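You operate a simulated robot arm through the tools that you are given. There is no shell and no other tool. Be economical: measure what you need, move in short steps, check, and stop when the job is done.

The job below is to be done with a simulated two-armed robot. You get a single attempt, and the scene is never put back.

Task
Open the pink drawer, take the card from the top of the boot bench and put it in the inside of the pink drawer, then shut the drawer. Switch the fan switch on. Shut the narrow bench drawer. Take the drive marked "photos" from the drive rack and leave it on the blue mat. Press the test button two times. Take the bottle on the top of the repair table and put it away on the top of the boot bench. Fetch the blue envelopes from the island and set it on the top of the repair table. Put the cable on the island away on the shelf under the repair table. Lift the lid of the grey bin open. The order is free. Set down upright: card, bottle, envelopes.

The check looks at the end state, three seconds after you hand in, the way a careful person would. Anything else that was tipped, shoved, dropped, spilled or broken makes it a failure. Lids that push on must go on centred and level and be pressed home; caps that screw on are set level and turned clockwise until they are tight.

Robot
Two 7-joint arms with two-finger parallel grippers on one trunk, on a base that drives. Base frame: it is fixed to the floor where the robot stands at the start and does not move with it; the origin is under the middle of the robot, x ahead of it, y to its left, z up. Readings come in m, degrees, newtons and seconds.
The left shoulder is at the start at [0.07, 0.134, 1.076], the right one opposite. With the tool pointing down near the work surface each hand reaches from about 0.1 to 0.64 m from the robot's upright axis, wherever it stands, measured 20 degrees to its own side. Places, roughly: blue mat [-2.8, 0.9, 0.7]; bottle (6x6x15 cm) [-3, 0.8, 0.8]; cable (12x3x3 cm) [-1.7, -0.4, 0.8]; card [-3.5, 0, 0.75]; drive [-3.5, 0.75, 0.75]; envelopes [-1.75, -0.25, 0.75]; fan switch [-3.5, -0.1, 0.8]; inside of the pink drawer [0.7, 0.1, 0.7]; lid of the grey bin [0.5, 1.6, 0.6]; narrow bench drawer [-3.5, 0.3, 0.6]; pink drawer [0.7, 0.1, 0.7]; shelf under the repair table [-2.8, 1, 0.4]; test button [-3, 0.8, 0.8]; top of the boot bench [-3.7, 0.1, 0.7]; top of the repair table [-2.8, 1.1, 0.7]. Payload 1.57 kg a hand.
The tool frame of a hand sits at the grasp point between the pads (the TCP): z along the fingers, y along the line on which they close. The tips reach 0.03 m beyond it. Largest opening 0.08 m; finger width 0.017, thickness 0.012; the body of the gripper, 0.04 by 0.082 m, starts 0.08 m behind the TCP.
Orientation is told as [roll, pitch, yaw] about the base's x, y, z axes, in that order, counted from this pose: with the fingers straight down and closing along the base's y, the tool's x points along the base's -x, its y along +y and its z along -z.

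Tools
- The arms move only by the tool jog_arm. It takes "left_deltas", "right_deltas" or both (then of equal length, played together; a hand with none holds still); each is text: rows parted by semicolons, each of 7 numbers parted by spaces: the shift along the tool's x, y, z in units of 250 mm (1.0 is 250 mm), then the turn, a rotation vector about the tool's x, y, z in units of 60 degrees (1.0 is 60 degrees), then the finger opening in m, from 0 to 0.08. In form: tx ty tz wx wy wz hand; .... A call has 1 to 10 rows; each row is the pose to reach, as a shift and turn from the pose commanded when the call began, along the tool's axes at that moment. A call with a number of a shift or a turn outside -1 to 1 is refused whole. A row lasts 0.2 s, in which the tool goes at most 0.05 m and 8.6 degrees; a call with a longer step from one row to the next is refused whole, and so is a gripper value outside its range. Where a pose cannot be reached the arm comes as near as it can. A force on the tool above 40 N (or 10 N above the force at the start of the call, whichever is more), or a blocked arm, ends the call early, and 0.2 s more pass. The fingers move at their own pace (about 0.153 m/s each) and stop on an object; they squeeze with about 41 N. The grip force told is the motor's: it shows also when the fingers shut on nothing. Time passes only in rows, and 0.2 s behind the last, so rows that repeat a pose let the fingers close. It gives the time, the measured TCP pose, the force on the tool (base axes), the opening and the grip force at its end, in the units of the frame above (readings bear some noise), with the torque about the TCP (base axes, N m) and any sound that the robot's microphone picked up.
- Cameras (640 x 400 px; columns grow to the right, rows downward): "scene" is now at [0.1259, -0.0071, 1.2783]; the picture's right is [-0.12, -0.99, 0.00], its down [-0.79, 0.10, -0.61] and it looks along [0.60, -0.07, -0.79] (base axes); focal length 263 px, centre (320, 200). "left" rides on the left gripper at [0.072, 0.007, -0.122] in its tool frame; the picture's right is [-0.09, 1.00, 0.00], its down [-0.84, -0.08, -0.54] and it looks along [-0.54, -0.05, 0.84] (tool axes); focal length 238 px, centre (320, 200). "right" rides on the right gripper at [0.072, -0.007, -0.122] in its tool frame; the picture's right is [0.09, 1.00, 0.00], its down [-0.84, 0.08, -0.54] and it looks along [-0.54, 0.05, 0.84] (tool axes); focal length 238 px, centre (320, 200).
- camera(camera): a new picture of that camera. No time passes.
- move_column(by): slides the trunk up (or, below 0, down) by that many m; the arms and the scene camera ride with it, the base frame stays. It gives what a move gives, with no picture.
- base_move(legs): drives the robot by 1 to 6 legs, each [ahead, left, turn to the left] in m, m and degrees, along the robot's own axes; the way and the turn of a leg run together, so that a leg with both is an arc; at most 1.5 m and 180 degrees a leg. The arms and the cameras ride along, it lands a little off, and it stops where it bumps. It gives what a move gives.
- head_to(pan, tilt): turns the head with the scene camera to pan (to the left, within 86 degrees either way) and tilt (down, from -29 to 69), counted from straight ahead of the robot. It gives what a move gives.
- locate(camera, pixels): for up to 12 pixels [column, row] of the newest picture of that camera ("zoom" is the newest enlarged one), the place [x, y, z] in the base frame of the surface seen there, good to about 0.003 m. No time passes.
- enlarge(camera, box): a new picture of the part [left, top, right, bottom] of that camera's present view, enlarged. No time passes.
- close_job(): hands the job in; it is judged then, once.

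Work in short steps. Measure before you move; look again where a grasp or a placing could have gone wrong, and mend it. You have 322 turns and 196 pictures in all, those below and enlarged ones among them. Open the grippers and draw the arms clear of the work before you hand the job in, unless the task says otherwise; then end with one line.

The tools are called after ">>>" as a command line: name --argument value ..., lists and objects as JSON in quotes. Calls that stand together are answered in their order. jog_arm: Moves the arms, as the interface text tells. Its arguments: {"type":"object","properties":{"left_deltas":{"type":"string"},"right_deltas":{"type":"string"}},"required":[]} The other tools are called the same way: move_column (by) slides the trunk up or down; base_move (legs) drives the base; head_to (pan, tilt) turns the head that bears the scene camera; camera (camera) takes a picture; locate (camera, pixels) gives the place of the surface under pixels of a picture; enlarge (camera, box) takes an enlarged picture of a part of a camera's view; close_job () hands the job in.

At the start:

```text
clock: 0.0
left_tool_pos: [0.5342, 0.1363, 0.9583]
left_tool_rot: [0.0, 0.0, 0.2]
left_contact_force: [-0.1, -0.2, 0.0]
left_moment: [0.01, 0.0, -0.03]
left_width: 0.0799
left_gripper_force: 0.1
right_tool_pos: [0.4116, -0.1794, 0.9641]
right_tool_rot: [0.0, 0.0, 0.1]
right_contact_force: [-0.4, 0.0, 0.0]
right_moment: [0.02, 0.0, -0.03]
right_width: 0.08
right_gripper_force: 0.0
trunk travel left (down, up): [-0.65, 0.29]
robot x, y, heading: [0.0008, -0.0005, -0.3]
head pan, tilt: [-7.0, 52.5]
```

scene: 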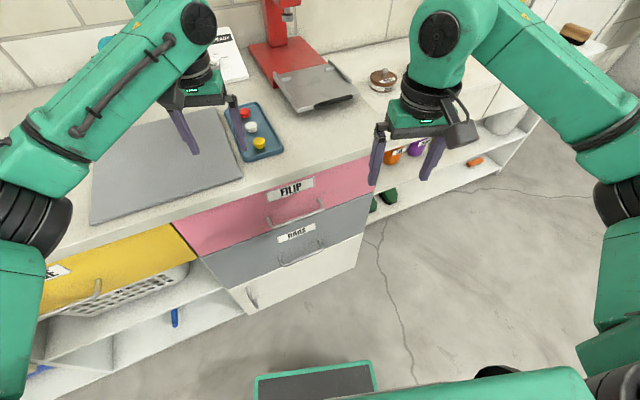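
right: 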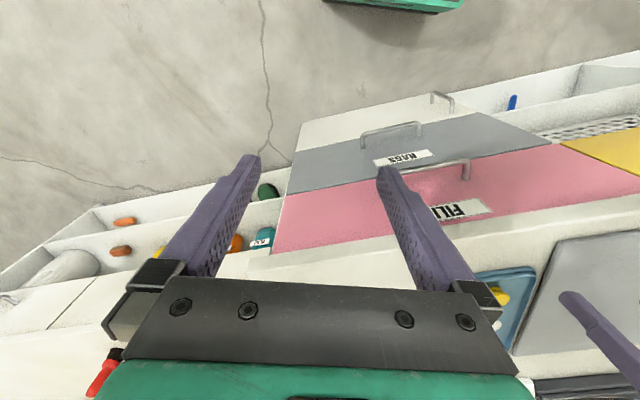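
left: 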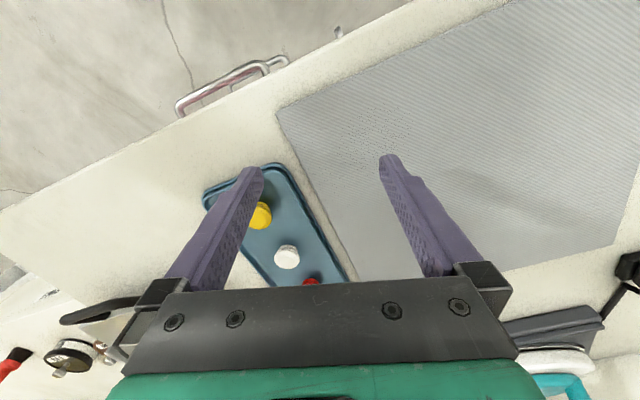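

The pink drawer (label FILIP at 290,187) has a handle around (295,215). I measure the handle and drawer front before moving.

>>> locate --camera "scene" --pixels '[[268, 222], [296, 217], [322, 207], [290, 187], [372, 160], [176, 222], [205, 255], [365, 195], [300, 240], [130, 180], [255, 150], [270, 212]]'

>>> enlarge --camera "scene" --box '[160, 120, 400, 270]'

```text
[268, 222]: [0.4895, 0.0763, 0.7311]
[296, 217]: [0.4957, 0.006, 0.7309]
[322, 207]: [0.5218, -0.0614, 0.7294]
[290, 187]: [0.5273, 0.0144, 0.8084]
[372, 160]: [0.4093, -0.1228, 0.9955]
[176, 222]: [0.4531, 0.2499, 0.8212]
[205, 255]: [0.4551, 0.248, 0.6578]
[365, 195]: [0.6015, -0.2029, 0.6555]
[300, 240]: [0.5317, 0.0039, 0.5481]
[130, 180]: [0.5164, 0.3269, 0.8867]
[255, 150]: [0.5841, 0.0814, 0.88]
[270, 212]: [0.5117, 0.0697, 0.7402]
```

```text
2.67 times, centred on (280, 195) of scene
```

zoom: 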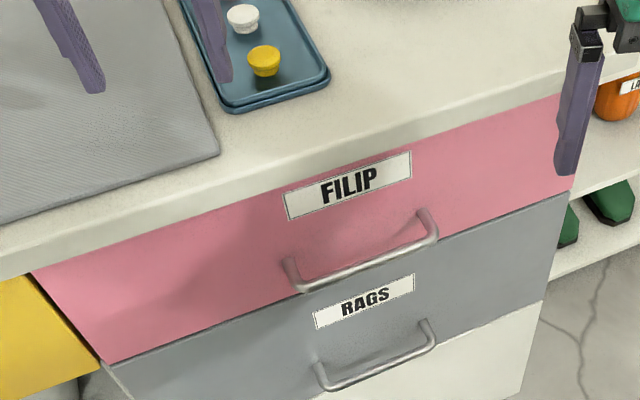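

The front runs from (0.453,0.25) to (0.60,-0.20), so its inward normal has yaw about 18°. The handle bar is near (0.497,0.005,0.731). I back off and turn to face it squarely.

>>> base_move --legs '[[-0.25, 0, 0], [0, 0, 18.2]]'

>>> head_to --pan -10 --tilt 40

>>> camera --camera "scene"

```text
clock: 2.8
left_tool_pos: [0.2211, 0.2914, 0.9584]
left_tool_rot: [0.0, 0.0, 17.6]
left_contact_force: [-0.1, 0.2, -0.3]
left_moment: [-0.02, 0.02, 0.0]
left_width: 0.08
left_gripper_force: 0.0
right_tool_pos: [0.1995, -0.0464, 0.9628]
right_tool_rot: [0.0, 0.0, 17.5]
right_contact_force: [0.0, -0.3, -0.5]
right_moment: [0.01, 0.01, -0.02]
right_width: 0.0801
right_gripper_force: 0.2
trunk travel left (down, up): [-0.65, 0.29]
robot x, y, heading: [-0.2452, -0.0, 17.9]
head pan, tilt: [-7.0, 52.5]
```

```text
clock: 3.6
left_tool_pos: [0.2205, 0.2924, 0.9594]
left_tool_rot: [0.0, 0.0, 17.6]
left_contact_force: [0.2, -0.1, 0.2]
left_moment: [0.01, -0.03, 0.0]
left_width: 0.0801
left_gripper_force: 0.1
right_tool_pos: [0.1995, -0.0465, 0.9643]
right_tool_rot: [-0.1, 0.0, 17.7]
right_contact_force: [-0.3, 0.2, -0.3]
right_moment: [0.02, 0.02, 0.0]
right_width: 0.0799
right_gripper_force: 0.0
trunk travel left (down, up): [-0.65, 0.29]
robot x, y, heading: [-0.2438, 0.002, 17.8]
head pan, tilt: [-10.0, 40.0]
```

```text
191 pictures are left
```

scene: 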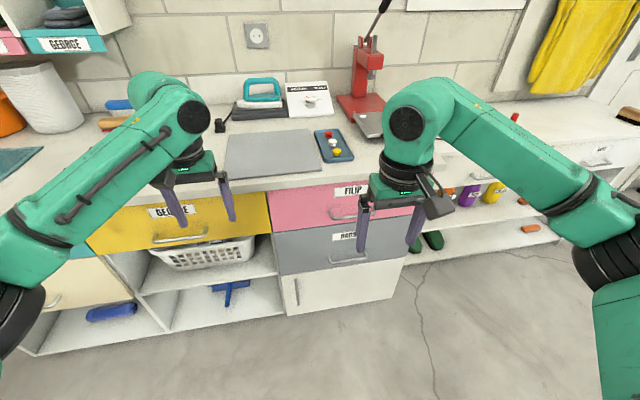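

The drawer is now square in view; the handle sits near (342,212), partly behind the right gripper. I enlarge to measure it, and start turning the right hand to point forward with its fingers closing vertically.

>>> enlarge --camera "scene" --box '[260, 170, 420, 270]'

>>> jog_arm --right_deltas "0 0 0 -0.072 -0.072 0.072 0.08; 0 0 0 -0.144 -0.144 0.144 0.08; 0 0 0 -0.216 -0.216 0.216 0.08; 0 0 0 -0.288 -0.288 0.288 0.08; 0 0 0 -0.360 -0.360 0.360 0.08; 0 0 0 -0.432 -0.432 0.432 0.08; 0 0 0 -0.504 -0.504 0.504 0.08; 0 0 0 -0.577 -0.577 0.577 0.08"

>>> jog_arm --right_deltas "0 0 0 -0.072 -0.072 0.072 0.06; 0 0 0 -0.144 -0.144 0.144 0.06; 0 0 0 -0.216 -0.216 0.216 0.06; 0 0 0 -0.288 -0.288 0.288 0.06; 0 0 0 -0.360 -0.360 0.360 0.06; 0 0 0 -0.432 -0.432 0.432 0.06; 0 0 0 -0.504 -0.504 0.504 0.06; 0 0 0 -0.577 -0.577 0.577 0.06"

>>> camera --camera "scene"

```text
4.00 times, centred on (340, 220) of scene
```

zoom: 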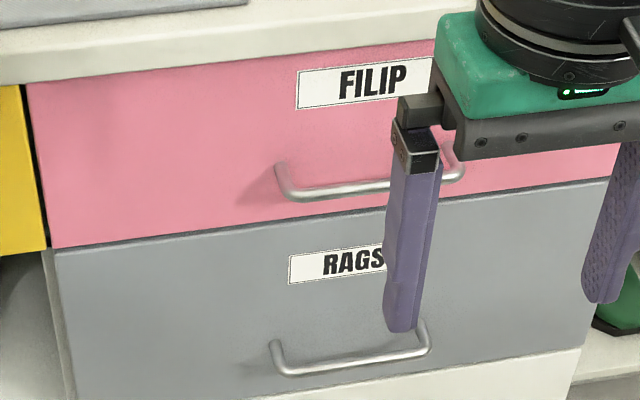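

```text
clock: 5.4
left_tool_pos: [0.2203, 0.2922, 0.9584]
left_tool_rot: [0.0, 0.0, 17.7]
left_contact_force: [-0.3, -0.4, -0.4]
left_moment: [-0.01, 0.0, -0.01]
left_width: 0.0802
left_gripper_force: 0.0
right_tool_pos: [0.2003, -0.0464, 0.9652]
right_tool_rot: [45.1, -19.5, -27.5]
right_contact_force: [-0.5, -0.9, -0.5]
right_moment: [0.0, -0.01, 0.0]
right_width: 0.08
right_gripper_force: 0.0
trunk travel left (down, up): [-0.65, 0.29]
robot x, y, heading: [-0.2462, -0.0033, 17.5]
head pan, tilt: [-10.0, 40.0]
```

```text
clock: 7.2
left_tool_pos: [0.2218, 0.2915, 0.959]
left_tool_rot: [0.0, -0.1, 17.5]
left_contact_force: [-0.1, -0.7, 0.1]
left_moment: [0.02, -0.01, 0.0]
left_width: 0.08
left_gripper_force: 0.1
right_tool_pos: [0.2352, -0.0524, 0.9977]
right_tool_rot: [70.1, -14.0, -53.1]
right_contact_force: [0.3, -0.5, -1.2]
right_moment: [-0.01, 0.03, 0.04]
right_width: 0.0598
right_gripper_force: 0.0
right hand out of reach, approached as far as the arm can: row 3, 4, 5, 6, 7, 8
trunk travel left (down, up): [-0.65, 0.29]
robot x, y, heading: [-0.246, 0.0017, 17.7]
head pan, tilt: [-10.0, 40.0]
```

```text
189 pictures are left
```

scene: 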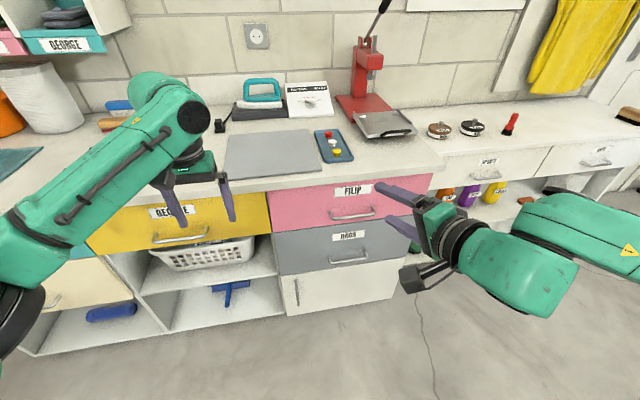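

The full rotation wasn't quite reachable at this short distance; the hand needs to be further forward. The handle is now clear at (352,214), so I measure it exactly.

>>> enlarge --camera "scene" --box '[260, 170, 420, 270]'

>>> locate --camera "zoom" --pixels '[[340, 188], [320, 190], [360, 186], [300, 193], [400, 180], [200, 150], [200, 200], [340, 215], [440, 80], [120, 70]]'

```text
4.00 times, centred on (340, 220) of scene
```

zoom: 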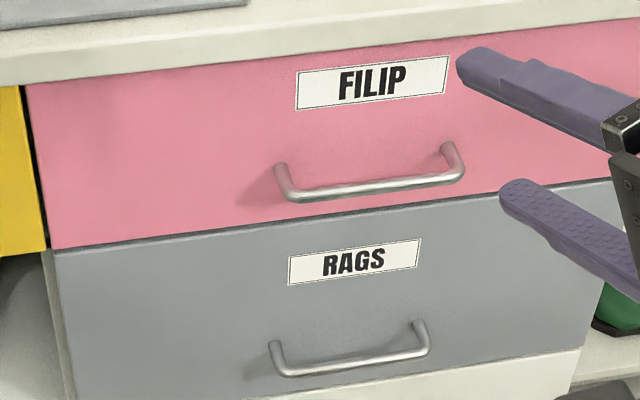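

```text
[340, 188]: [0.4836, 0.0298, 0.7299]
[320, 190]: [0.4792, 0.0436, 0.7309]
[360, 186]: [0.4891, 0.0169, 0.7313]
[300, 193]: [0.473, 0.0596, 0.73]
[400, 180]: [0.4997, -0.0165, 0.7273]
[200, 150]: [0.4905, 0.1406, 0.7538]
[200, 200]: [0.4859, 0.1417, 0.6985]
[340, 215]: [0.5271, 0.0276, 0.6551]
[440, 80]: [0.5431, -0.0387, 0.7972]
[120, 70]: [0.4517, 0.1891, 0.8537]
```

The bar runs through (0.491,0.009,0.730) at yaw about 18–19° and stands off about 4 cm. I lower the trunk and move the right hand forward so it can come level.

>>> move_column --by -0.22

>>> jog_arm --right_deltas "0 0 0.1 0 0 0 0.06; 0 0 0.2 0 0 0 0.06; 0 0 0.3 0 0 0 0.06; 0 0 0.3 0 0 0 0.06; 0 0 0.3 0 0 0 0.06"

```text
clock: 9.5
left_tool_pos: [0.2207, 0.2906, 0.7389]
left_tool_rot: [-0.1, 0.0, 17.6]
left_contact_force: [1.0, 0.5, 0.1]
left_moment: [-0.02, 0.02, -0.04]
left_width: 0.0801
left_gripper_force: 0.0
right_tool_pos: [0.2365, -0.0518, 0.7772]
right_tool_rot: [70.0, -14.0, -53.1]
right_contact_force: [0.4, -0.3, 0.1]
right_moment: [0.02, 0.01, -0.01]
right_width: 0.06
right_gripper_force: 0.0
trunk travel left (down, up): [-0.43, 0.51]
robot x, y, heading: [-0.2464, -0.0007, 17.4]
head pan, tilt: [-10.0, 40.0]
```

```text
clock: 10.7
left_tool_pos: [0.2202, 0.2914, 0.7376]
left_tool_rot: [0.0, 0.0, 17.6]
left_contact_force: [-0.1, 0.8, -0.5]
left_moment: [0.03, -0.01, 0.02]
left_width: 0.0801
left_gripper_force: 0.1
right_tool_pos: [0.2945, -0.0132, 0.7524]
right_tool_rot: [69.9, -14.0, -53.0]
right_contact_force: [0.5, -0.5, -0.2]
right_moment: [0.0, 0.03, 0.02]
right_width: 0.0603
right_gripper_force: 0.0
trunk travel left (down, up): [-0.43, 0.51]
robot x, y, heading: [-0.2472, -0.0011, 17.7]
head pan, tilt: [-10.0, 40.0]
```

The command resumes from the reached pose, so I apply the remaining 29° of rotation now.

>>> jog_arm --right_deltas "0 0 0 -0.0725 -0.0675 0.071 0.06; 0 0 0 -0.145 -0.135 0.142 0.06; 0 0 0 -0.2175 -0.2025 0.213 0.06; 0 0 0 -0.29 -0.27 0.284 0.06; 0 0 0 -0.29 -0.27 0.284 0.06"

```text
clock: 11.9
left_tool_pos: [0.2211, 0.2921, 0.7385]
left_tool_rot: [0.0, 0.1, 17.7]
left_contact_force: [-1.1, -0.1, -0.1]
left_moment: [-0.01, 0.01, -0.01]
left_width: 0.0799
left_gripper_force: 0.0
right_tool_pos: [0.2959, -0.0142, 0.7508]
right_tool_rot: [78.2, -9.4, -60.8]
right_contact_force: [-0.2, 0.6, 0.3]
right_moment: [-0.02, 0.03, 0.0]
right_width: 0.0599
right_gripper_force: 0.1
right hand out of reach, approached as far as the arm can: row 2, 3, 4, 5
trunk travel left (down, up): [-0.43, 0.51]
robot x, y, heading: [-0.2457, 0.0008, 17.5]
head pan, tilt: [-10.0, 40.0]
```

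The fingers now point 27° yaw and 12° down, which is nearly right. I move toward the handle in steps and check whether the rotation can be finished when further out.

>>> jog_arm --right_deltas "-0.043 0.003 0.107 0 0 0 0.06; -0.086 0.006 0.215 0 0 0 0.06; -0.129 0.01 0.322 -0.05 -0.05 0.05 0.06; -0.172 0.013 0.43 -0.1 -0.1 0.1 0.06; -0.172 0.013 0.43 -0.15 -0.14 0.15 0.06"

>>> camera --camera "right"

>>> camera --camera "scene"

```text
clock: 13.1
left_tool_pos: [0.2207, 0.2922, 0.7384]
left_tool_rot: [-0.1, 0.0, 17.6]
left_contact_force: [1.0, -0.5, -0.8]
left_moment: [-0.01, 0.02, 0.02]
left_width: 0.0796
left_gripper_force: 0.0
right_tool_pos: [0.4117, -0.0024, 0.7393]
right_tool_rot: [87.9, -1.7, -70.3]
right_contact_force: [0.6, 0.0, 0.4]
right_moment: [-0.04, 0.0, -0.01]
right_width: 0.0598
right_gripper_force: 0.0
trunk travel left (down, up): [-0.43, 0.51]
robot x, y, heading: [-0.2461, 0.0002, 17.5]
head pan, tilt: [-10.0, 40.0]
```

```text
187 pictures are left
```

right: 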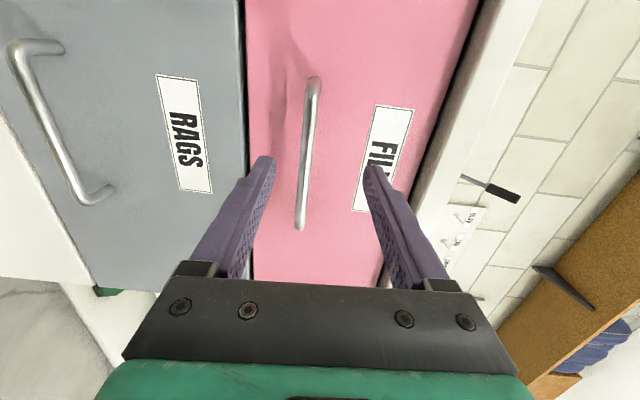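

```text
186 pictures are left
```

scene: 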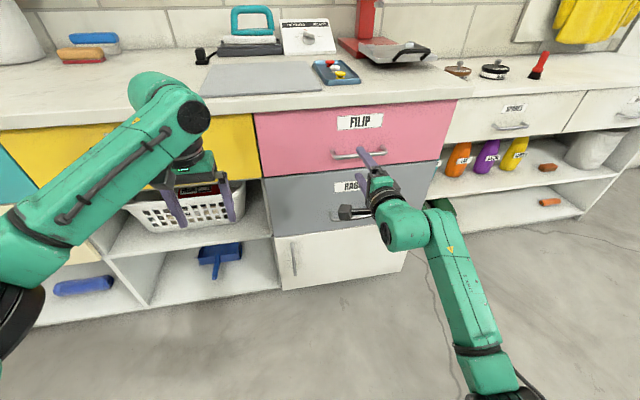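

The hand is now almost exactly aligned and the bar lies between the fingers. I move the last 7 cm in and close.

>>> jog_arm --right_deltas "-0.035 -0.015 0.147 0 0 0 0.06; -0.071 -0.03 0.294 0 0 0 0.06; -0.071 -0.03 0.294 0 0 0 0.02; -0.071 -0.03 0.294 0 0 0 0; -0.071 -0.03 0.294 0 0 0 0"

>>> camera --camera "right"

```text
clock: 14.3
left_tool_pos: [0.2228, 0.2922, 0.7377]
left_tool_rot: [-0.1, 0.1, 17.6]
left_contact_force: [-0.5, -0.9, 0.9]
left_moment: [0.0, 0.0, 0.02]
left_width: 0.08
left_gripper_force: 0.0
right_tool_pos: [0.4857, 0.003, 0.7255]
right_tool_rot: [87.8, -1.5, -70.3]
right_contact_force: [-10.5, -1.3, -16.4]
right_moment: [0.45, 0.25, -0.16]
right_width: 0.0119
right_gripper_force: 28.9
trunk travel left (down, up): [-0.43, 0.51]
robot x, y, heading: [-0.2484, 0.0002, 17.7]
head pan, tilt: [-10.0, 40.0]
```

```text
185 pictures are left
```

right: 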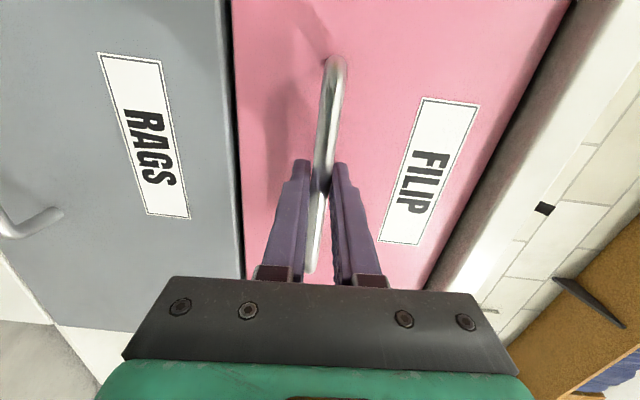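

The bar is gripped (width 0.012). I pull by driving straight back 0.25 m.

>>> base_move --legs '[[-0.25, 0, 0]]'

>>> camera --camera "scene"

```text
clock: 16.1
left_tool_pos: [-0.0147, 0.215, 0.7356]
left_tool_rot: [0.0, 0.2, 17.7]
left_contact_force: [-0.3, -0.4, 0.2]
left_moment: [0.0, 0.01, 0.01]
left_width: 0.08
left_gripper_force: 0.0
right_tool_pos: [0.2521, -0.0725, 0.7253]
right_tool_rot: [87.8, -1.5, -70.3]
right_contact_force: [3.4, -8.1, -19.3]
right_moment: [0.44, 0.25, -0.38]
right_width: 0.0119
right_gripper_force: 29.6
trunk travel left (down, up): [-0.43, 0.51]
robot x, y, heading: [-0.4843, -0.0732, 17.6]
head pan, tilt: [-10.0, 40.0]
```

```text
184 pictures are left
```

scene: 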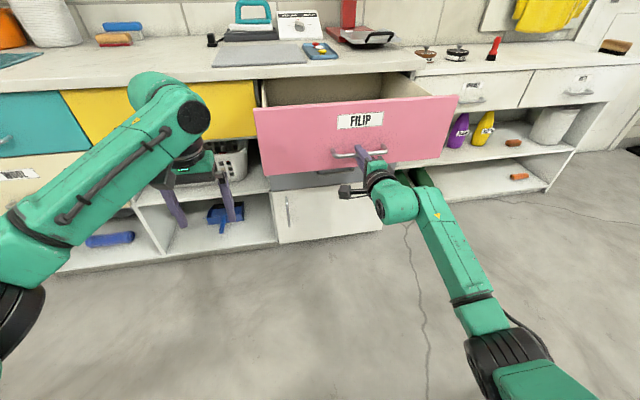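

The drawer is about 25 cm open. I release the handle, back the hand out, drive back and turn the hand down again.

>>> jog_arm --right_deltas "0 0 0 0 0 0 0.06; 0 0 0 0 0 0 0.06; 0 0 -0.16 0 0 0 0.06; 0 0 -0.32 0 0 0 0.06; 0 0 -0.4 0.1 0.1 -0.1 0.06"

>>> base_move --legs '[[-0.3, 0, 0]]'

>>> move_column --by 0.25

>>> head_to --pan 80 --tilt 25

>>> camera --camera "scene"

```text
refused: row 5 steps farther than a row can; nothing moved
```

```text
clock: 17.7
left_tool_pos: [-0.1954, 0.1595, 0.7397]
left_tool_rot: [-0.1, 0.0, 17.6]
left_contact_force: [-0.1, -0.6, 0.0]
left_moment: [-0.01, 0.02, -0.01]
left_width: 0.08
left_gripper_force: 0.0
right_tool_pos: [0.07, -0.1284, 0.731]
right_tool_rot: [88.2, -1.7, -70.1]
right_contact_force: [0.7, 0.2, 0.3]
right_moment: [-0.03, -0.01, -0.03]
right_width: 0.0
right_gripper_force: 21.6
trunk travel left (down, up): [-0.43, 0.51]
robot x, y, heading: [-0.6619, -0.133, 17.7]
head pan, tilt: [-10.0, 40.0]
stopped in leg 1: the robot was blocked; the commanded pose is now the measured one
```

```text
clock: 20.2
left_tool_pos: [-0.1959, 0.1602, 0.9886]
left_tool_rot: [0.0, 0.1, 17.7]
left_contact_force: [-0.6, 0.4, -0.4]
left_moment: [-0.01, -0.01, -0.03]
left_width: 0.0798
left_gripper_force: 0.0
right_tool_pos: [0.0702, -0.1268, 0.9797]
right_tool_rot: [88.0, -1.6, -70.2]
right_contact_force: [0.4, 0.1, -0.5]
right_moment: [-0.01, 0.0, 0.01]
right_width: 0.0
right_gripper_force: 21.4
trunk travel left (down, up): [-0.68, 0.26]
robot x, y, heading: [-0.662, -0.1336, 17.4]
head pan, tilt: [-10.0, 40.0]
```

```text
clock: 21.9
left_tool_pos: [-0.1947, 0.1595, 0.9892]
left_tool_rot: [0.0, 0.0, 17.6]
left_contact_force: [-0.1, -0.3, 0.8]
left_moment: [-0.01, 0.0, 0.0]
left_width: 0.0798
left_gripper_force: 0.1
right_tool_pos: [0.0703, -0.129, 0.9794]
right_tool_rot: [88.0, -1.6, -70.2]
right_contact_force: [0.1, -0.3, 0.5]
right_moment: [0.0, -0.01, -0.03]
right_width: 0.0
right_gripper_force: 21.5
trunk travel left (down, up): [-0.68, 0.26]
robot x, y, heading: [-0.6638, -0.133, 17.4]
head pan, tilt: [80.0, 25.0]
```

```text
183 pictures are left
```

scene: 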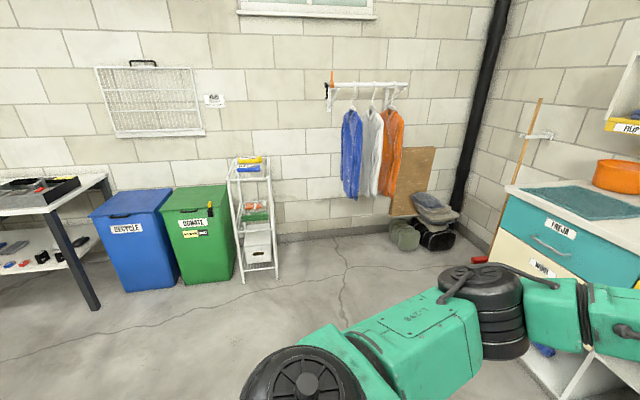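

The refused jog meant I drove back while still gripping; the bar slipped free without a lasting load. I look at the drawer to check it.

>>> head_to --pan 5 --tilt 30

>>> camera --camera "scene"

```text
clock: 23.4
left_tool_pos: [-0.195, 0.1606, 0.9879]
left_tool_rot: [-0.1, 0.0, 17.7]
left_contact_force: [0.0, 0.7, 0.2]
left_moment: [0.01, -0.01, 0.0]
left_width: 0.0799
left_gripper_force: 0.0
right_tool_pos: [0.0697, -0.1289, 0.9805]
right_tool_rot: [88.0, -1.6, -70.2]
right_contact_force: [-0.3, 0.0, -0.3]
right_moment: [0.02, -0.02, -0.06]
right_width: 0.0
right_gripper_force: 21.0
trunk travel left (down, up): [-0.68, 0.26]
robot x, y, heading: [-0.6599, -0.132, 17.3]
head pan, tilt: [5.0, 30.0]
```

```text
182 pictures are left
```

scene: 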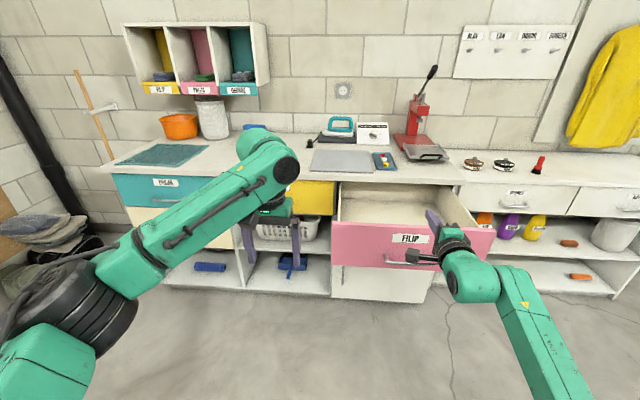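

The drawer stands open and undamaged. I back away and turn the right hand back to pointing down.

>>> base_move --legs '[[-0.35, 0, 0]]'

>>> jog_arm --right_deltas "0 0 0 0.072 0.072 -0.072 0.08; 0 0 0 0.144 0.144 -0.144 0.08; 0 0 0 0.216 0.216 -0.216 0.08; 0 0 0 0.288 0.288 -0.288 0.08; 0 0 0 0.360 0.360 -0.360 0.08; 0 0 0 0.432 0.432 -0.432 0.08; 0 0 0 0.504 0.504 -0.504 0.08; 0 0 0 0.577 0.577 -0.577 0.08"

>>> jog_arm --right_deltas "0 0 0 0.072 0.072 -0.072 0.08; 0 0 0 0.144 0.144 -0.144 0.08; 0 0 0 0.216 0.216 -0.216 0.08; 0 0 0 0.288 0.288 -0.288 0.08; 0 0 0 0.360 0.360 -0.360 0.08; 0 0 0 0.432 0.432 -0.432 0.08; 0 0 0 0.504 0.504 -0.504 0.08; 0 0 0 0.577 0.577 -0.577 0.08"

>>> head_to --pan 60 --tilt 25

>>> camera --camera "scene"

```text
clock: 24.2
left_tool_pos: [-0.2021, 0.1626, 0.9896]
left_tool_rot: [0.0, 0.0, 18.0]
left_contact_force: [-0.4, 0.3, 0.3]
left_moment: [-0.02, -0.02, 0.0]
left_width: 0.0802
left_gripper_force: 0.0
right_tool_pos: [0.0663, -0.1228, 0.9796]
right_tool_rot: [88.1, -1.6, -69.9]
right_contact_force: [0.0, -1.6, -0.2]
right_moment: [-0.01, 0.0, -0.03]
right_width: 0.0
right_gripper_force: 21.6
trunk travel left (down, up): [-0.68, 0.26]
robot x, y, heading: [-0.6662, -0.1316, 17.9]
head pan, tilt: [5.0, 30.0]
stopped in leg 1: the robot was blocked; the commanded pose is now the measured one
```

```text
clock: 26.0
left_tool_pos: [-0.2008, 0.1637, 0.9884]
left_tool_rot: [-0.1, -0.1, 17.9]
left_contact_force: [0.4, 0.1, -0.1]
left_moment: [0.0, 0.01, 0.0]
left_width: 0.08
left_gripper_force: 0.0
right_tool_pos: [0.0646, -0.1224, 0.9793]
right_tool_rot: [42.1, -19.3, -23.7]
right_contact_force: [0.1, 0.0, 1.1]
right_moment: [-0.01, -0.01, 0.03]
right_width: 0.0799
right_gripper_force: 0.0
trunk travel left (down, up): [-0.68, 0.26]
robot x, y, heading: [-0.6657, -0.1344, 18.2]
head pan, tilt: [5.0, 30.0]
```

```text
clock: 27.8
left_tool_pos: [-0.2011, 0.1652, 0.9887]
left_tool_rot: [-0.2, 0.0, 18.0]
left_contact_force: [0.6, 0.1, 0.2]
left_moment: [0.01, -0.01, 0.04]
left_width: 0.0799
left_gripper_force: 0.0
right_tool_pos: [-0.0692, -0.069, 0.9562]
right_tool_rot: [-1.8, 1.5, 19.9]
right_contact_force: [-0.6, 0.6, -0.1]
right_moment: [-0.02, -0.01, 0.02]
right_width: 0.0799
right_gripper_force: 0.1
right hand out of reach, approached as far as the arm can: row 3, 4, 5, 6, 7, 8
trunk travel left (down, up): [-0.68, 0.26]
robot x, y, heading: [-0.6664, -0.1322, 18.0]
head pan, tilt: [5.0, 30.0]
```

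```text
clock: 29.1
left_tool_pos: [-0.2015, 0.1628, 0.9887]
left_tool_rot: [-0.1, 0.0, 18.0]
left_contact_force: [-0.3, 0.0, 0.3]
left_moment: [-0.02, 0.01, 0.0]
left_width: 0.0799
left_gripper_force: 0.1
right_tool_pos: [-0.0663, -0.0731, 0.9574]
right_tool_rot: [-1.5, 1.4, 19.8]
right_contact_force: [-0.1, 0.0, -0.7]
right_moment: [0.0, 0.02, 0.0]
right_width: 0.0798
right_gripper_force: 0.1
trunk travel left (down, up): [-0.68, 0.26]
robot x, y, heading: [-0.6657, -0.1332, 17.8]
head pan, tilt: [60.0, 25.0]
```

```text
181 pictures are left
```

scene: 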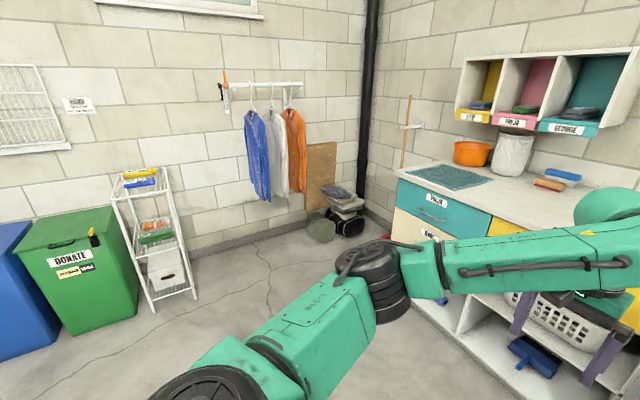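

Something behind blocks the base, and I can't see a grey bin near (0.5,1.6) yet. I measure a few landmarks here, then look behind.

>>> locate --camera "scene" --pixels '[[430, 180], [395, 175], [345, 225], [320, 230], [70, 220], [30, 240], [15, 215], [160, 175], [350, 195], [375, 190]]'

>>> base_move --legs '[[0.0, 0, 90]]'

>>> head_to --pan 60 --tilt 30

>>> camera --camera "scene"

```text
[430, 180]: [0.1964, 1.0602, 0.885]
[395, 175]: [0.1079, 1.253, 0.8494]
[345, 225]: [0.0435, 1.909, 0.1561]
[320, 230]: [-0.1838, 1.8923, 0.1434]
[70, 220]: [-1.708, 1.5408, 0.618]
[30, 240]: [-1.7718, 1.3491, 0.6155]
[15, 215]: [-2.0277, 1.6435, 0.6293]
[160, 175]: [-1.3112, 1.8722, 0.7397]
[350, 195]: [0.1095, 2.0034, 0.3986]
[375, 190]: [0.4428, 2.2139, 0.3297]
```

```text
clock: 30.6
left_tool_pos: [-0.2721, 0.2563, 0.9878]
left_tool_rot: [-0.2, 0.0, 30.1]
left_contact_force: [-0.1, -0.4, -0.1]
left_moment: [-0.01, 0.03, 0.03]
left_width: 0.0798
left_gripper_force: 0.1
right_tool_pos: [-0.0929, 0.0543, 0.9572]
right_tool_rot: [-1.7, 1.4, 31.9]
right_contact_force: [-0.3, -1.2, 0.2]
right_moment: [-0.04, -0.04, 0.03]
right_width: 0.0797
right_gripper_force: 0.1
trunk travel left (down, up): [-0.68, 0.26]
robot x, y, heading: [-0.671, -0.1287, 30.3]
head pan, tilt: [60.0, 25.0]
stopped in leg 1: the robot was blocked; the commanded pose is now the measured one
```

```text
clock: 31.2
left_tool_pos: [-0.273, 0.2563, 0.9891]
left_tool_rot: [-0.1, 0.0, 30.1]
left_contact_force: [-0.8, 0.6, 0.1]
left_moment: [0.02, 0.02, 0.0]
left_width: 0.0796
left_gripper_force: 0.0
right_tool_pos: [-0.0921, 0.0545, 0.9577]
right_tool_rot: [-1.6, 1.4, 32.0]
right_contact_force: [-0.4, 0.0, -0.1]
right_moment: [-0.03, -0.01, -0.02]
right_width: 0.08
right_gripper_force: 0.0
trunk travel left (down, up): [-0.68, 0.26]
robot x, y, heading: [-0.6654, -0.1305, 30.0]
head pan, tilt: [60.0, 30.0]
```

```text
180 pictures are left
```

scene: 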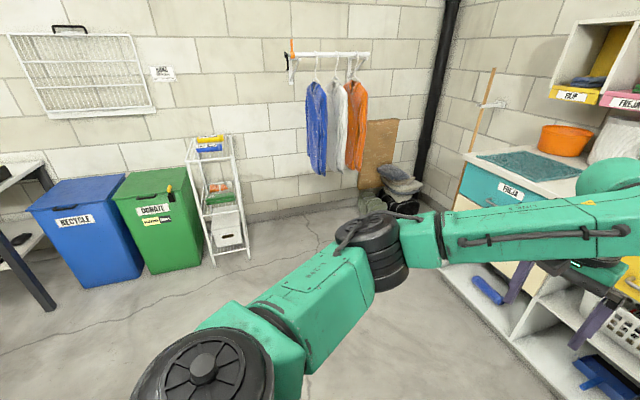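

Turning is blocked too, so I'm touching something behind. I move ahead a little, then turn left.

>>> base_move --legs '[[0.2, 0.1, 0], [0, 0, 90]]'

>>> head_to --pan 70 --tilt 30

>>> camera --camera "scene"

>>> head_to --pan -50 --tilt 25

>>> camera --camera "scene"

```text
clock: 36.8
left_tool_pos: [-0.9399, 0.4389, 0.9883]
left_tool_rot: [0.0, 0.1, 121.3]
left_contact_force: [-0.9, -0.9, 0.1]
left_moment: [0.01, -0.04, 0.0]
left_width: 0.0801
left_gripper_force: 0.0
right_tool_pos: [-0.7427, 0.6238, 0.9565]
right_tool_rot: [-1.5, 1.5, 123.1]
right_contact_force: [-0.1, 0.4, 0.8]
right_moment: [0.02, 0.0, 0.0]
right_width: 0.0798
right_gripper_force: 0.1
trunk travel left (down, up): [-0.68, 0.26]
robot x, y, heading: [-0.5439, 0.0526, 121.4]
head pan, tilt: [60.0, 30.0]
```

```text
clock: 37.5
left_tool_pos: [-0.9387, 0.4381, 0.9888]
left_tool_rot: [-0.1, 0.0, 121.3]
left_contact_force: [-0.2, -0.2, -0.4]
left_moment: [0.0, -0.05, 0.01]
left_width: 0.0799
left_gripper_force: 0.1
right_tool_pos: [-0.742, 0.6236, 0.9565]
right_tool_rot: [-1.6, 1.3, 123.1]
right_contact_force: [0.1, 0.2, 0.0]
right_moment: [-0.01, -0.01, 0.02]
right_width: 0.0802
right_gripper_force: 0.0
trunk travel left (down, up): [-0.68, 0.26]
robot x, y, heading: [-0.5489, 0.0571, 121.3]
head pan, tilt: [70.0, 30.0]
```

```text
179 pictures are left
```

scene: 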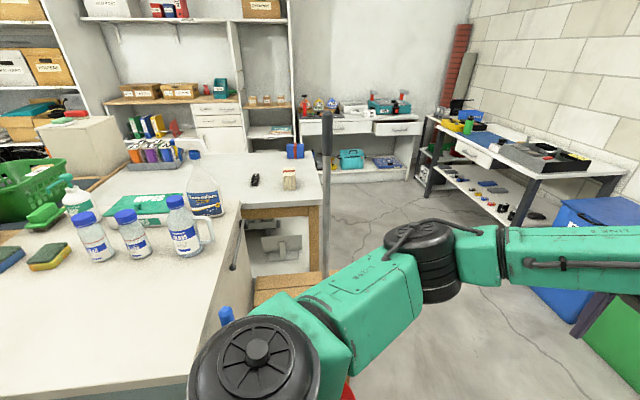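

```text
clock: 39.5
left_tool_pos: [-0.9402, 0.4383, 0.9893]
left_tool_rot: [-0.1, 0.0, 121.3]
left_contact_force: [0.0, -0.9, -0.2]
left_moment: [0.02, -0.01, 0.01]
left_width: 0.0799
left_gripper_force: 0.1
right_tool_pos: [-0.7413, 0.6251, 0.9577]
right_tool_rot: [-1.6, 1.4, 123.2]
right_contact_force: [0.0, 0.3, -0.6]
right_moment: [-0.01, -0.01, 0.02]
right_width: 0.08
right_gripper_force: 0.1
trunk travel left (down, up): [-0.68, 0.26]
robot x, y, heading: [-0.5399, 0.0541, 121.4]
head pan, tilt: [-50.0, 25.0]
```

```text
178 pictures are left
```

scene: 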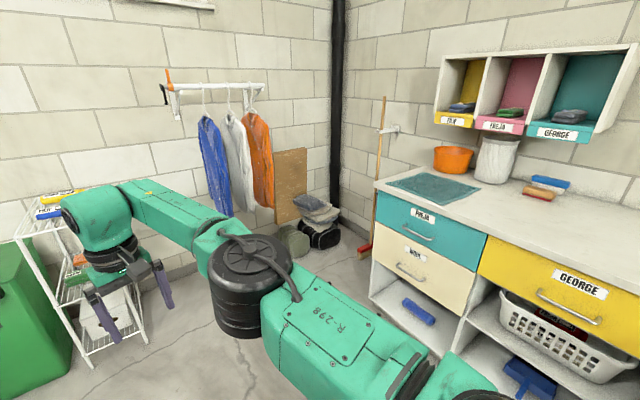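

The bin must be hidden behind the left end of the cabinet. I measure the floor objects in that corner to plan an approach.

>>> locate --camera "scene" --pixels '[[292, 255], [325, 248], [364, 254], [380, 120], [372, 300], [420, 345], [135, 345], [375, 185], [337, 200], [30, 330]]'

>>> base_move --legs '[[0, 0, -90]]'

>>> base_move --legs '[[0, 0.9, 0]]'

>>> head_to --pan 20 --tilt 30

>>> camera --camera "scene"

```text
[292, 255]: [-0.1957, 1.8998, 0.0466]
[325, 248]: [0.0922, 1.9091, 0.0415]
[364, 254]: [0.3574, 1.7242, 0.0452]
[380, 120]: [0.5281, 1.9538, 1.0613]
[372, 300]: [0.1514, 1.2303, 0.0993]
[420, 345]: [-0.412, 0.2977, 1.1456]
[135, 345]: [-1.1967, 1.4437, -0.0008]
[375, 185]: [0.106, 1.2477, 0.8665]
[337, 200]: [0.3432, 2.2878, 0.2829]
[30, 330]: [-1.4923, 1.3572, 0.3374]
```

```text
clock: 43.7
left_tool_pos: [-0.16, 0.4468, 0.9879]
left_tool_rot: [-0.1, 0.1, 31.3]
left_contact_force: [-0.1, 0.3, 1.3]
left_moment: [0.0, -0.01, 0.0]
left_width: 0.0798
left_gripper_force: 0.2
right_tool_pos: [0.0258, 0.2504, 0.9565]
right_tool_rot: [-1.6, 1.4, 33.1]
right_contact_force: [0.4, -0.5, 1.3]
right_moment: [0.02, 0.02, 0.01]
right_width: 0.0801
right_gripper_force: 0.0
trunk travel left (down, up): [-0.68, 0.26]
robot x, y, heading: [-0.5469, 0.0514, 31.1]
head pan, tilt: [-50.0, 25.0]
```

```text
clock: 48.5
left_tool_pos: [-0.6105, 1.2105, 0.9886]
left_tool_rot: [0.0, 0.0, 30.1]
left_contact_force: [-0.5, 0.6, -0.3]
left_moment: [-0.01, -0.01, 0.02]
left_width: 0.0799
left_gripper_force: 0.1
right_tool_pos: [-0.4302, 1.0091, 0.9568]
right_tool_rot: [-1.6, 1.4, 32.0]
right_contact_force: [0.8, -0.1, -0.2]
right_moment: [-0.01, 0.0, 0.02]
right_width: 0.0801
right_gripper_force: 0.0
trunk travel left (down, up): [-0.68, 0.26]
robot x, y, heading: [-0.9995, 0.8222, 30.1]
head pan, tilt: [-50.0, 25.0]
```

```text
clock: 49.9
left_tool_pos: [-0.6107, 1.2093, 0.9884]
left_tool_rot: [-0.1, 0.0, 30.1]
left_contact_force: [-0.2, -1.8, -0.1]
left_moment: [-0.04, -0.01, 0.04]
left_width: 0.0802
left_gripper_force: 0.1
right_tool_pos: [-0.43, 1.0098, 0.9559]
right_tool_rot: [-1.6, 1.4, 32.1]
right_contact_force: [-1.4, 0.0, 0.3]
right_moment: [0.04, -0.03, 0.02]
right_width: 0.0801
right_gripper_force: 0.0
trunk travel left (down, up): [-0.68, 0.26]
robot x, y, heading: [-1.0072, 0.8236, 30.3]
head pan, tilt: [20.0, 30.0]
```

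```text
177 pictures are left
```

scene: 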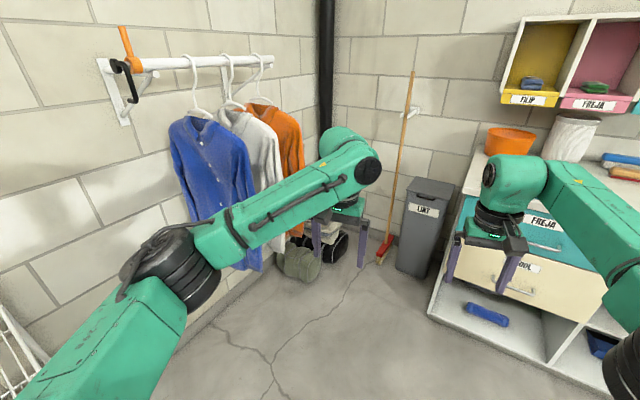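

The grey LINT bin shows at (425,215), with its lid at (433,190). I enlarge and measure it.

>>> enlarge --camera "scene" --box '[360, 160, 480, 290]'

>>> locate --camera "scene" --pixels '[[415, 181], [452, 187], [409, 203], [440, 208], [430, 193], [425, 200], [405, 265], [380, 255], [413, 240], [434, 182]]'

```text
3.08 times, centred on (420, 225) of scene
```

zoom: 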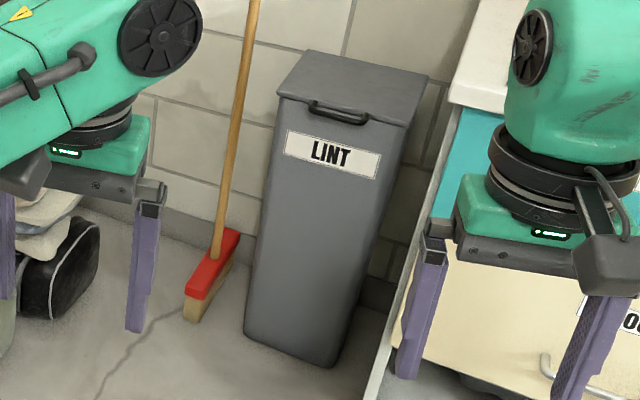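

```text
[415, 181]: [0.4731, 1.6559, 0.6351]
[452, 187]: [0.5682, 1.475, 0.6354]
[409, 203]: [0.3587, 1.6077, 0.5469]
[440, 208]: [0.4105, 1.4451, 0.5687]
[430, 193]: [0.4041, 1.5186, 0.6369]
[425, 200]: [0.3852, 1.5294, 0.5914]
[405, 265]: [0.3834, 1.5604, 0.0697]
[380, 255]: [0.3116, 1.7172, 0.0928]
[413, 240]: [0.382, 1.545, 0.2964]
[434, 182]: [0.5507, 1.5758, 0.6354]
```

The lid top is at z 0.635 and its front faces yaw about 18°, with a black handle at the front edge. I zoom in on the handle.

>>> locate --camera "zoom" --pixels '[[312, 105], [338, 118], [362, 120], [340, 100], [340, 108], [280, 95], [405, 125], [290, 52], [425, 78], [335, 125], [330, 140]]'

>>> enlarge --camera "scene" --box '[405, 175, 455, 215]'

```text
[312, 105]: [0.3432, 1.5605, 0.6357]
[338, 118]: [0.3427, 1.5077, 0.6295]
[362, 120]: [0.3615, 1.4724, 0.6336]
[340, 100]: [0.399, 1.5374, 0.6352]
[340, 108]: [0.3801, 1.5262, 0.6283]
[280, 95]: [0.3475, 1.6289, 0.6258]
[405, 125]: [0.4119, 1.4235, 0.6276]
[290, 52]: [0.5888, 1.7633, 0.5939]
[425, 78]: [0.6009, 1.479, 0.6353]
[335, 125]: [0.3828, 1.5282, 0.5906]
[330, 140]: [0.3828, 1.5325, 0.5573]
```

```text
10.00 times, centred on (430, 195) of scene
```

zoom: 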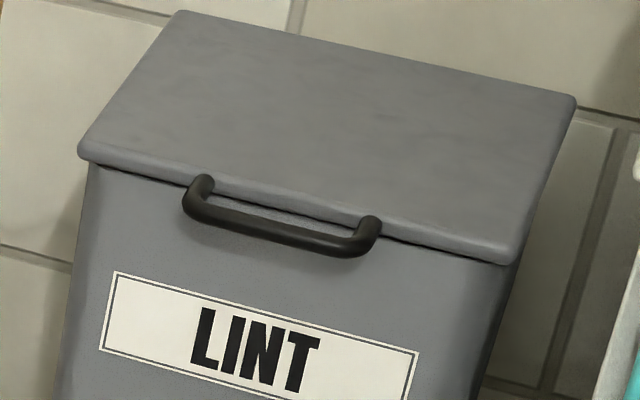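

I'll use the left arm with a horizontal pinch on the handle, as worked on the drawer. First I tuck the right hand back and to the side so it stays clear of the cabinet.

>>> jog_arm --right_deltas "0.125 -0.125 0 0 0 0 0.08; 0.25 -0.25 0 0 0 0 0.08; 0.375 -0.375 0 0 0 0 0.08; 0.5 -0.5 0 0 0 0 0.08; 0.625 -0.625 0 0 0 0 0.08; 0.75 -0.75 0 0 0 0 0.08; 0.875 -0.875 0 0 0 0 0.08; 1 -1 0 0 0 0 0.08"

>>> jog_arm --right_deltas "0.15 0 0 0 0 0 0.08; 0.3 0 0 0 0 0 0.08; 0.45 0 0 0 0 0 0.08"

>>> jog_arm --left_deltas "0 0 0 0.072 -0.072 -0.072 0.06; 0 0 0 0.144 -0.144 -0.144 0.06; 0 0 0 0.216 -0.216 -0.216 0.06; 0 0 0 0.288 -0.288 -0.288 0.06; 0 0 0 0.36 -0.36 -0.36 0.06; 0 0 0 0.432 -0.432 -0.432 0.06; 0 0 0 0.504 -0.504 -0.504 0.06; 0 0 0 0.577 -0.577 -0.577 0.06"

```text
clock: 51.7
left_tool_pos: [-0.6128, 1.2093, 0.989]
left_tool_rot: [-0.1, -0.1, 30.0]
left_contact_force: [0.5, -0.2, 0.2]
left_moment: [0.03, -0.02, -0.01]
left_width: 0.0801
left_gripper_force: 0.0
right_tool_pos: [-0.5109, 0.6706, 0.9725]
right_tool_rot: [-1.9, 1.2, 31.9]
right_contact_force: [-0.9, -0.3, 0.6]
right_moment: [0.04, -0.02, 0.01]
right_width: 0.0801
right_gripper_force: 0.1
right hand out of reach, approached as far as the arm can: row 8
trunk travel left (down, up): [-0.68, 0.26]
robot x, y, heading: [-1.0051, 0.8232, 30.3]
head pan, tilt: [20.0, 30.0]
```

```text
clock: 52.5
left_tool_pos: [-0.6118, 1.2093, 0.9883]
left_tool_rot: [-0.1, -0.1, 30.1]
left_contact_force: [-0.1, 0.3, -0.4]
left_moment: [0.0, 0.03, 0.03]
left_width: 0.08
left_gripper_force: 0.0
right_tool_pos: [-0.5899, 0.6342, 0.9748]
right_tool_rot: [-1.7, 1.4, 32.0]
right_contact_force: [-0.2, 0.5, -1.1]
right_moment: [-0.01, 0.03, 0.01]
right_width: 0.08
right_gripper_force: 0.1
right hand out of reach, approached as far as the arm can: row 2, 3
trunk travel left (down, up): [-0.68, 0.26]
robot x, y, heading: [-1.0064, 0.822, 30.4]
head pan, tilt: [20.0, 30.0]
```

```text
clock: 54.3
left_tool_pos: [-0.6123, 1.2086, 0.9893]
left_tool_rot: [-45.3, -19.3, 75.3]
left_contact_force: [0.4, -0.6, 0.3]
left_moment: [0.03, -0.01, 0.04]
left_width: 0.0601
left_gripper_force: 0.1
right_tool_pos: [-0.5896, 0.6342, 0.9746]
right_tool_rot: [-1.7, 1.3, 31.9]
right_contact_force: [0.0, -0.4, -0.2]
right_moment: [0.02, -0.02, -0.02]
right_width: 0.0798
right_gripper_force: 0.1
trunk travel left (down, up): [-0.68, 0.26]
robot x, y, heading: [-1.0033, 0.8223, 30.2]
head pan, tilt: [20.0, 30.0]
```

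Now I turn to heading 18° and drive toward the bin, stopping short to finish rotating the hand.

>>> base_move --legs '[[0, 0, -12.2], [0.6, 0.04, 0]]'

>>> move_column --by -0.33

>>> jog_arm --left_deltas "0 0 0.1 0.072 -0.072 -0.072 0.06; 0 0 0.2 0.144 -0.144 -0.144 0.06; 0 0 0.3 0.216 -0.216 -0.216 0.06; 0 0 0.4 0.288 -0.288 -0.288 0.06; 0 0 0.4 0.36 -0.36 -0.36 0.06; 0 0 0.4 0.432 -0.432 -0.432 0.06; 0 0 0.4 0.504 -0.504 -0.504 0.06; 0 0 0.4 0.577 -0.577 -0.577 0.06"

>>> camera --camera "scene"

```text
clock: 58.4
left_tool_pos: [0.0107, 1.341, 0.9879]
left_tool_rot: [-45.0, -19.5, 63.2]
left_contact_force: [1.0, 0.8, 0.5]
left_moment: [-0.03, -0.01, 0.02]
left_width: 0.0599
left_gripper_force: 0.0
right_tool_pos: [-0.0863, 0.7746, 0.9763]
right_tool_rot: [-1.6, 1.3, 19.9]
right_contact_force: [0.2, 0.2, -0.8]
right_moment: [0.02, 0.0, -0.01]
right_width: 0.08
right_gripper_force: 0.1
trunk travel left (down, up): [-0.68, 0.26]
robot x, y, heading: [-0.4535, 1.0445, 18.4]
head pan, tilt: [20.0, 30.0]
```

```text
clock: 61.7
left_tool_pos: [0.0113, 1.3408, 0.6577]
left_tool_rot: [-44.9, -19.3, 63.1]
left_contact_force: [0.4, 0.0, 0.0]
left_moment: [0.01, 0.0, -0.01]
left_width: 0.06
left_gripper_force: 0.0
right_tool_pos: [-0.0858, 0.7739, 0.6454]
right_tool_rot: [-1.6, 1.3, 19.9]
right_contact_force: [-0.2, 0.8, -0.4]
right_moment: [-0.03, 0.0, 0.0]
right_width: 0.0802
right_gripper_force: 0.1
trunk travel left (down, up): [-0.35, 0.59]
robot x, y, heading: [-0.454, 1.0449, 18.1]
head pan, tilt: [20.0, 30.0]
```

```text
clock: 63.5
left_tool_pos: [0.0681, 1.3756, 0.5757]
left_tool_rot: [-88.1, -12.8, 107.8]
left_contact_force: [0.4, -0.8, 0.1]
left_moment: [0.01, -0.01, -0.01]
left_width: 0.06
left_gripper_force: 0.1
left hand out of reach, approached as far as the arm can: row 8
right_tool_pos: [-0.0869, 0.773, 0.6448]
right_tool_rot: [-1.6, 1.3, 20.0]
right_contact_force: [-0.6, 0.2, 0.0]
right_moment: [0.01, 0.0, 0.02]
right_width: 0.08
right_gripper_force: 0.1
trunk travel left (down, up): [-0.35, 0.59]
robot x, y, heading: [-0.4531, 1.0452, 18.4]
head pan, tilt: [20.0, 30.0]
stopped in row 8 (left hand): the arm was blocked; the commanded pose is now the measured one
```

```text
174 pictures are left
```

scene: 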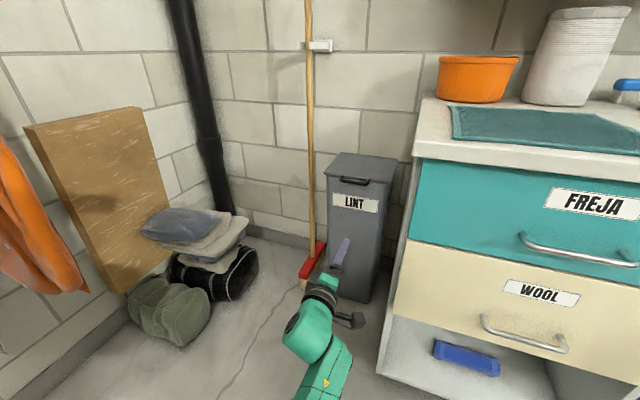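

The hand is level and points at the bin, just short and 6 cm low. I raise and centre it on the handle, then drive ahead 0.15 m.

>>> jog_arm --left_deltas "-0.1 -0.08 0 0 0 -0.05 0.06; -0.2 -0.16 0 0 0 -0.1 0.06; -0.229 -0.178 0 0 0 -0.2 0.06; -0.229 -0.178 0 0 0 -0.21 0.06"

>>> base_move --legs '[[0.15, 0, 0]]'

>>> camera --camera "left"

>>> camera --camera "scene"

```text
clock: 64.5
left_tool_pos: [0.0549, 1.4187, 0.6317]
left_tool_rot: [-88.2, 0.0, 108.3]
left_contact_force: [-0.1, 0.5, 0.2]
left_moment: [0.01, 0.02, 0.01]
left_width: 0.0601
left_gripper_force: 0.2
right_tool_pos: [-0.0865, 0.7734, 0.6454]
right_tool_rot: [-1.6, 1.2, 20.0]
right_contact_force: [0.2, -0.1, -0.2]
right_moment: [0.01, 0.01, 0.0]
right_width: 0.0801
right_gripper_force: 0.2
trunk travel left (down, up): [-0.35, 0.59]
robot x, y, heading: [-0.4509, 1.0468, 18.1]
head pan, tilt: [20.0, 30.0]
```

```text
clock: 65.8
left_tool_pos: [0.199, 1.4658, 0.6311]
left_tool_rot: [-88.1, -0.1, 108.2]
left_contact_force: [0.8, 0.0, -0.9]
left_moment: [-0.02, 0.0, 0.01]
left_width: 0.0603
left_gripper_force: 0.1
right_tool_pos: [0.056, 0.821, 0.6452]
right_tool_rot: [-1.6, 1.2, 20.0]
right_contact_force: [1.3, -0.6, -0.1]
right_moment: [-0.02, 0.0, 0.0]
right_width: 0.0801
right_gripper_force: 0.0
trunk travel left (down, up): [-0.35, 0.59]
robot x, y, heading: [-0.3126, 1.0922, 18.2]
head pan, tilt: [20.0, 30.0]
```

```text
173 pictures are left
```

left: 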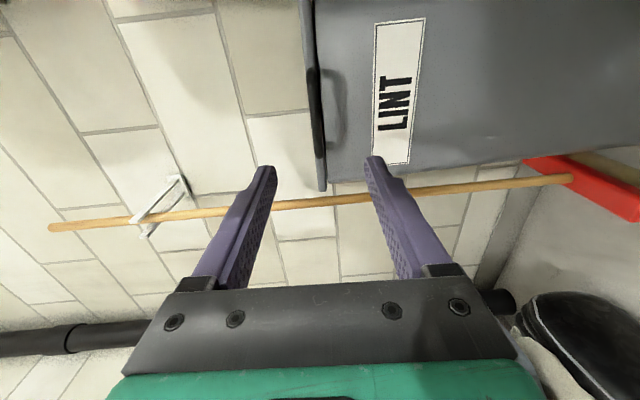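

```text
172 pictures are left
```

scene: 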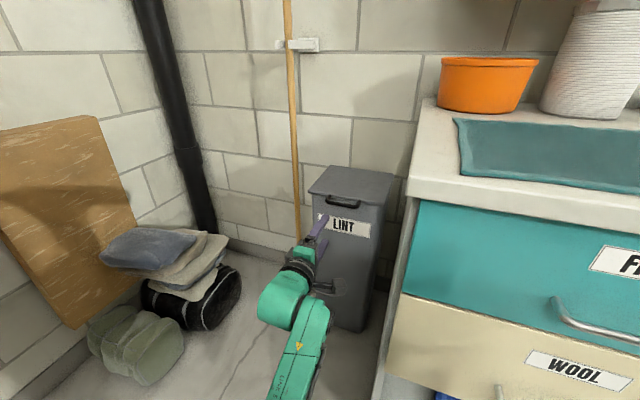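

Both views show the bin; the fingers are aimed left of the handle. I locate the handle from both cameras before closing in.

>>> enlarge --camera "scene" --box '[300, 160, 400, 230]'

>>> locate --camera "zoom" --pixels '[[170, 245], [220, 262], [280, 275], [345, 285], [200, 258], [380, 275], [60, 195], [500, 290]]'

>>> locate --camera "left" --pixels '[[316, 120], [320, 150], [318, 180], [312, 60], [340, 120]]'

```text
5.71 times, centred on (350, 195) of scene
```

zoom: 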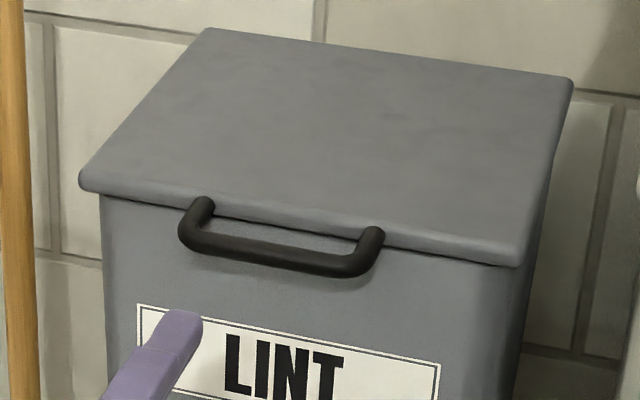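

```text
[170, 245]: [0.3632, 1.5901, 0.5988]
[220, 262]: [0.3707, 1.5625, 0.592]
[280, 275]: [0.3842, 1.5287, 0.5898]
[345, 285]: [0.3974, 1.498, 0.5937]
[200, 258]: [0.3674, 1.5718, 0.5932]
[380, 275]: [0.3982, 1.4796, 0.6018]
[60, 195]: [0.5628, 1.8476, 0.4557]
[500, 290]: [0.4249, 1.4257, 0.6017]
```

```text
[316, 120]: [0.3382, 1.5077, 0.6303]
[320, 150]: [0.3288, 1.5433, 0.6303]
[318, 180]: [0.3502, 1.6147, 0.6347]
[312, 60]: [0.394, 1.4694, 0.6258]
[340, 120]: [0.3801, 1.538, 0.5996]
```

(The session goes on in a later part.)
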